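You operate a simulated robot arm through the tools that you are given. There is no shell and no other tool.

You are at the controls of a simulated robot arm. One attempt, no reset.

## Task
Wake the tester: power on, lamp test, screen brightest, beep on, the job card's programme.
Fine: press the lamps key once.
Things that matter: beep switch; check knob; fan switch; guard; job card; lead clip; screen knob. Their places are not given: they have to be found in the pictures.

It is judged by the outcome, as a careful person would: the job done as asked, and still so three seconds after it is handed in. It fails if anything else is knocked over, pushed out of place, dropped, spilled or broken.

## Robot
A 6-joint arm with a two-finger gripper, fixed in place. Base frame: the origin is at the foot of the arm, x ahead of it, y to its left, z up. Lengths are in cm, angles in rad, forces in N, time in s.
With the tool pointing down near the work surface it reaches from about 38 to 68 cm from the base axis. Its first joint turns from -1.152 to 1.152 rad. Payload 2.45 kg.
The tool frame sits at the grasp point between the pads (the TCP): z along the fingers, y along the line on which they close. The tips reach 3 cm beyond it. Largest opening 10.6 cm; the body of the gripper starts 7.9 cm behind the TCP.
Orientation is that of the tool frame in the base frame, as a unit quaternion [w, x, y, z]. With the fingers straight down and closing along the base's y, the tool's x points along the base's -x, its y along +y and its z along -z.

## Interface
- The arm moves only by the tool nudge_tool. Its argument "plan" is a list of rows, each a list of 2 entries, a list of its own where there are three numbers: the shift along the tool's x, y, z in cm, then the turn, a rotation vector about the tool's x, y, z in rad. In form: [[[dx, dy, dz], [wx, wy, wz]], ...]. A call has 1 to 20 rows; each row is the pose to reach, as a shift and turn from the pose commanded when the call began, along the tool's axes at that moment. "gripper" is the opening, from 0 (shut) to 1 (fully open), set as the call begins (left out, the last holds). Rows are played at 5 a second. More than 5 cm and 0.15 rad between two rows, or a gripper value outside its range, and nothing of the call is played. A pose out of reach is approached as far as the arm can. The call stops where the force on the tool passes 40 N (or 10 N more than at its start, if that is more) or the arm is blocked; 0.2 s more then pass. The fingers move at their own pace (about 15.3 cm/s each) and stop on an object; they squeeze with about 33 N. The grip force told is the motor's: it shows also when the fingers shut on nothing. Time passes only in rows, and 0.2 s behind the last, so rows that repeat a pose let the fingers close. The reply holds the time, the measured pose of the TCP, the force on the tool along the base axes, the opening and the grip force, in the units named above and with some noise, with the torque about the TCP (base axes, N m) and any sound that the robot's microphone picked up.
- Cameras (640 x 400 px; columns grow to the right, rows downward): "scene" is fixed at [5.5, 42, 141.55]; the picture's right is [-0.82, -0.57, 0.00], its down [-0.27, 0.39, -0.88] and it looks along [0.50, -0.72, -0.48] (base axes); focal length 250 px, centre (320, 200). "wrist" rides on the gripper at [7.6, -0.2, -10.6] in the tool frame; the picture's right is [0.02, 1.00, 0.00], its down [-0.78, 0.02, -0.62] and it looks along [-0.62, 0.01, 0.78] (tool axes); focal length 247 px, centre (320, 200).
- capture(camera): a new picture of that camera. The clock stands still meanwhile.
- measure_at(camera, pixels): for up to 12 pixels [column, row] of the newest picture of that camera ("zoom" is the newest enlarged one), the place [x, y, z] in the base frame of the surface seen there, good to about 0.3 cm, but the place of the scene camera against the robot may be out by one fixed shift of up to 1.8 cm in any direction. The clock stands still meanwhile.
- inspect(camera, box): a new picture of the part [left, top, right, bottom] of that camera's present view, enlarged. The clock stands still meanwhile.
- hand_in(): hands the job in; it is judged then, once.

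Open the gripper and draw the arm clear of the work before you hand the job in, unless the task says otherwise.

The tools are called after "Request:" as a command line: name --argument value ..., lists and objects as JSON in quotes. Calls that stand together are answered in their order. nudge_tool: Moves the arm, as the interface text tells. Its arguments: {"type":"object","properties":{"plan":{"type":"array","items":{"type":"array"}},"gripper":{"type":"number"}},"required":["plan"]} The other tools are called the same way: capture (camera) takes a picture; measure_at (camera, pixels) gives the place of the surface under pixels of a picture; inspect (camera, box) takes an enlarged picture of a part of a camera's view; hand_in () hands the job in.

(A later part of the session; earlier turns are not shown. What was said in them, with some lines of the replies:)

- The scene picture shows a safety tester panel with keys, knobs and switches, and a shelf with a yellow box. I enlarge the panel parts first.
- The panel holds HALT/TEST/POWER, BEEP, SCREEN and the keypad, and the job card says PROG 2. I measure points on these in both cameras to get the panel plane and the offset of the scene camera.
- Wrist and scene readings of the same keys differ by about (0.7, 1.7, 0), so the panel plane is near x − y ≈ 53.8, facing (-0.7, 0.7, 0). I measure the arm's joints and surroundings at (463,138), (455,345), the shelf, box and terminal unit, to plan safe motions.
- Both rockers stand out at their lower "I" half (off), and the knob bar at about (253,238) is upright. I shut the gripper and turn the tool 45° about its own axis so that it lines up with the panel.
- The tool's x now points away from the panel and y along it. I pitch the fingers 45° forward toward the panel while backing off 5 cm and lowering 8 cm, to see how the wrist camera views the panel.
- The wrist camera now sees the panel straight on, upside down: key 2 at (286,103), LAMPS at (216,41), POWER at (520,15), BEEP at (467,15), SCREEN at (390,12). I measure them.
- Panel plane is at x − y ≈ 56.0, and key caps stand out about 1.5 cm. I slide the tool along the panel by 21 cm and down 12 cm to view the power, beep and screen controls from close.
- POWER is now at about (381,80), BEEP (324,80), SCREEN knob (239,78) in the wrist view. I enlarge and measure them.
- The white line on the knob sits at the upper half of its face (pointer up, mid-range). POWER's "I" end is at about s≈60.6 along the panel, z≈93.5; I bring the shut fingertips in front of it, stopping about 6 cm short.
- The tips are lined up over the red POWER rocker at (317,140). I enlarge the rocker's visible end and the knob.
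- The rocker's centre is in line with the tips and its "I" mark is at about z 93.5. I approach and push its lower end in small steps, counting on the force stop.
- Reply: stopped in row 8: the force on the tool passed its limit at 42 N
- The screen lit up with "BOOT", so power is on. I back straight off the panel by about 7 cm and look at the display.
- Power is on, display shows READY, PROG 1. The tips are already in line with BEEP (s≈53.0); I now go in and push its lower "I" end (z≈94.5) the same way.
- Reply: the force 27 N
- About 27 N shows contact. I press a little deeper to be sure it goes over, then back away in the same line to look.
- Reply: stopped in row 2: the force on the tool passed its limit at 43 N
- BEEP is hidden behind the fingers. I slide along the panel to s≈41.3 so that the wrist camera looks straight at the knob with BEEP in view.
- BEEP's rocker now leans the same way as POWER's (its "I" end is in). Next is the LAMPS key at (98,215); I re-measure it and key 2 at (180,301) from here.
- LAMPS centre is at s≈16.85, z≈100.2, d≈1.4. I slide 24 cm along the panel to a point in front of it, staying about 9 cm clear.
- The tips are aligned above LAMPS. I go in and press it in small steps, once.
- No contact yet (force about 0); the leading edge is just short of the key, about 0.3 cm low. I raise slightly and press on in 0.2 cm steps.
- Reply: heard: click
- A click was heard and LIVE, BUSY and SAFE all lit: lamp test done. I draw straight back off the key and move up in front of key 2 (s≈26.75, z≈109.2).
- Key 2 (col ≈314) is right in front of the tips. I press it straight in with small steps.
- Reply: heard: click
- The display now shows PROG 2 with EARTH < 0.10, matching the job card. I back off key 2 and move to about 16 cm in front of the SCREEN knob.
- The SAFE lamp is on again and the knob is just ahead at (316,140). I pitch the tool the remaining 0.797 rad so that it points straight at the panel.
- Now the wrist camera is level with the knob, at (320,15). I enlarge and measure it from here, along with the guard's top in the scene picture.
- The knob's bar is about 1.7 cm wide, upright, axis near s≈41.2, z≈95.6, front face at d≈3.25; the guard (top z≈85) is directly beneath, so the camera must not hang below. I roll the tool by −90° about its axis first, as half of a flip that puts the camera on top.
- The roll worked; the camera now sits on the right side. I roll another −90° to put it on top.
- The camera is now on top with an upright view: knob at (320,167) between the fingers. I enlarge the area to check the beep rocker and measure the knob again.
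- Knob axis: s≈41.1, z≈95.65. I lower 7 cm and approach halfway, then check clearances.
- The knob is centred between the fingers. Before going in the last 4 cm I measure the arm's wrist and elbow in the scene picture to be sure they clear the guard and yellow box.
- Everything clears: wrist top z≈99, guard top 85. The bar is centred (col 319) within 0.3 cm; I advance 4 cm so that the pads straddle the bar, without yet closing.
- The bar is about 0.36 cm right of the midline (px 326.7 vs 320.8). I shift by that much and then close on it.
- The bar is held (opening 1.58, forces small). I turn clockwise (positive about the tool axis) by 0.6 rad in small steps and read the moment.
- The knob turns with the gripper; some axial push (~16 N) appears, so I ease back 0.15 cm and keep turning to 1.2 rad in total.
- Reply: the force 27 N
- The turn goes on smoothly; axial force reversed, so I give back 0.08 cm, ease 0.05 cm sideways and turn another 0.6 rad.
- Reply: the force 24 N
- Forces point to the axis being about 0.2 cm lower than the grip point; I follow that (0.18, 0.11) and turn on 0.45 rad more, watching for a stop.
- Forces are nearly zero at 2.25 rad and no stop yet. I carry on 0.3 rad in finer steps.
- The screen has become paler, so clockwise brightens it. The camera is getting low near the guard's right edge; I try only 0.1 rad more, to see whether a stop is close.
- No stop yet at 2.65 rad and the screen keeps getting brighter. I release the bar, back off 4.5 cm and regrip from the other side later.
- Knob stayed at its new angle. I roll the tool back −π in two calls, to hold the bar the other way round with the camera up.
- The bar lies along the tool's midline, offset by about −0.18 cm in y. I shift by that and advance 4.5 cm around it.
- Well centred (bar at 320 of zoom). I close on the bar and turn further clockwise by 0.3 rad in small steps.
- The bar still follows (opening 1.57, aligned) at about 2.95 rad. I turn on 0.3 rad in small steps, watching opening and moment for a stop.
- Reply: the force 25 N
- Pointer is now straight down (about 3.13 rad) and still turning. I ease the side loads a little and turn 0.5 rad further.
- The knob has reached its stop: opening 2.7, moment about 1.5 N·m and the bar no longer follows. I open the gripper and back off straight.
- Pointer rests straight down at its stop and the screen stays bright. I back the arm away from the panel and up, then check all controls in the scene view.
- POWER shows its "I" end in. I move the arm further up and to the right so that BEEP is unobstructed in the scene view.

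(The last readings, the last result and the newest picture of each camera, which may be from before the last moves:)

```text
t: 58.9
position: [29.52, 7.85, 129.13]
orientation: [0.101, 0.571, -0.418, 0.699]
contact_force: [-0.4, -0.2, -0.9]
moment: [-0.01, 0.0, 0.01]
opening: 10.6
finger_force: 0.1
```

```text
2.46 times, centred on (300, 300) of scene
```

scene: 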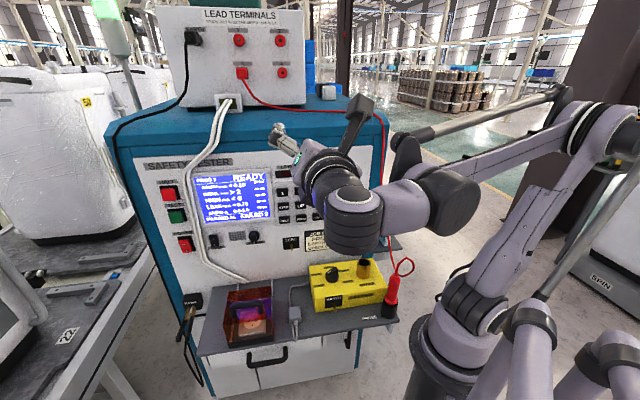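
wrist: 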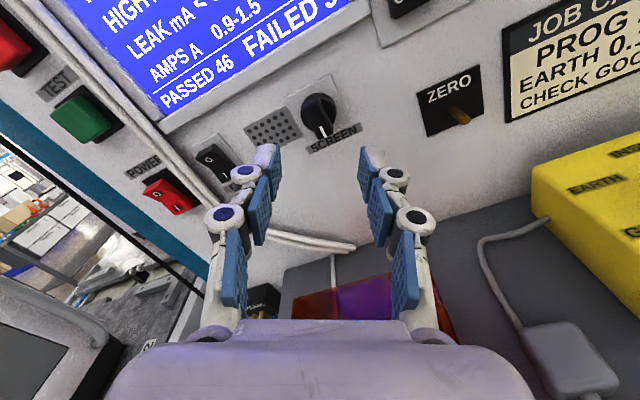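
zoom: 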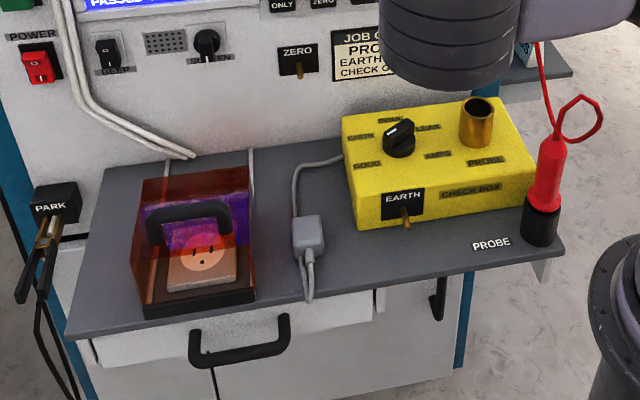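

POWER and BEEP both have their "I" ends pressed in (the BEEP label is now fully visible below the rocker). The screen is bright with PROG 2 and READY, the knob is at its stop, and the guard, box, probe and clip are untouched. The gripper is open and the arm is clear, so I hand the job in.

Request:
hand_in

```text
The job is handed in.
```

The tester is awake, set up as you asked, and handed in. I don't have the judging result.

- **Power:** on. The screen booted to READY.
- **Lamp test:** I pressed the lamps key once. It clicked, and LIVE, BUSY and SAFE all lit.
- **Screen:** the knob is turned clockwise to its stop. The display got paler and brighter along the way.
- **Beep:** the switch is pressed to "I". I judged this from the rocker's position, because I only heard key clicks and no beep.
- **Programme:** 2, as on the job card. The display shows PROG 2 and EARTH < 0.10.

At the knob's stop the arm pushed against it at about 1.5 N·m before I let go. I saw no harm from this.

In the last pictures, the guard, check knob, lead clip and probe look as they did at the start. I never saw the fan switch. The gripper is open and the arm is clear of the work.
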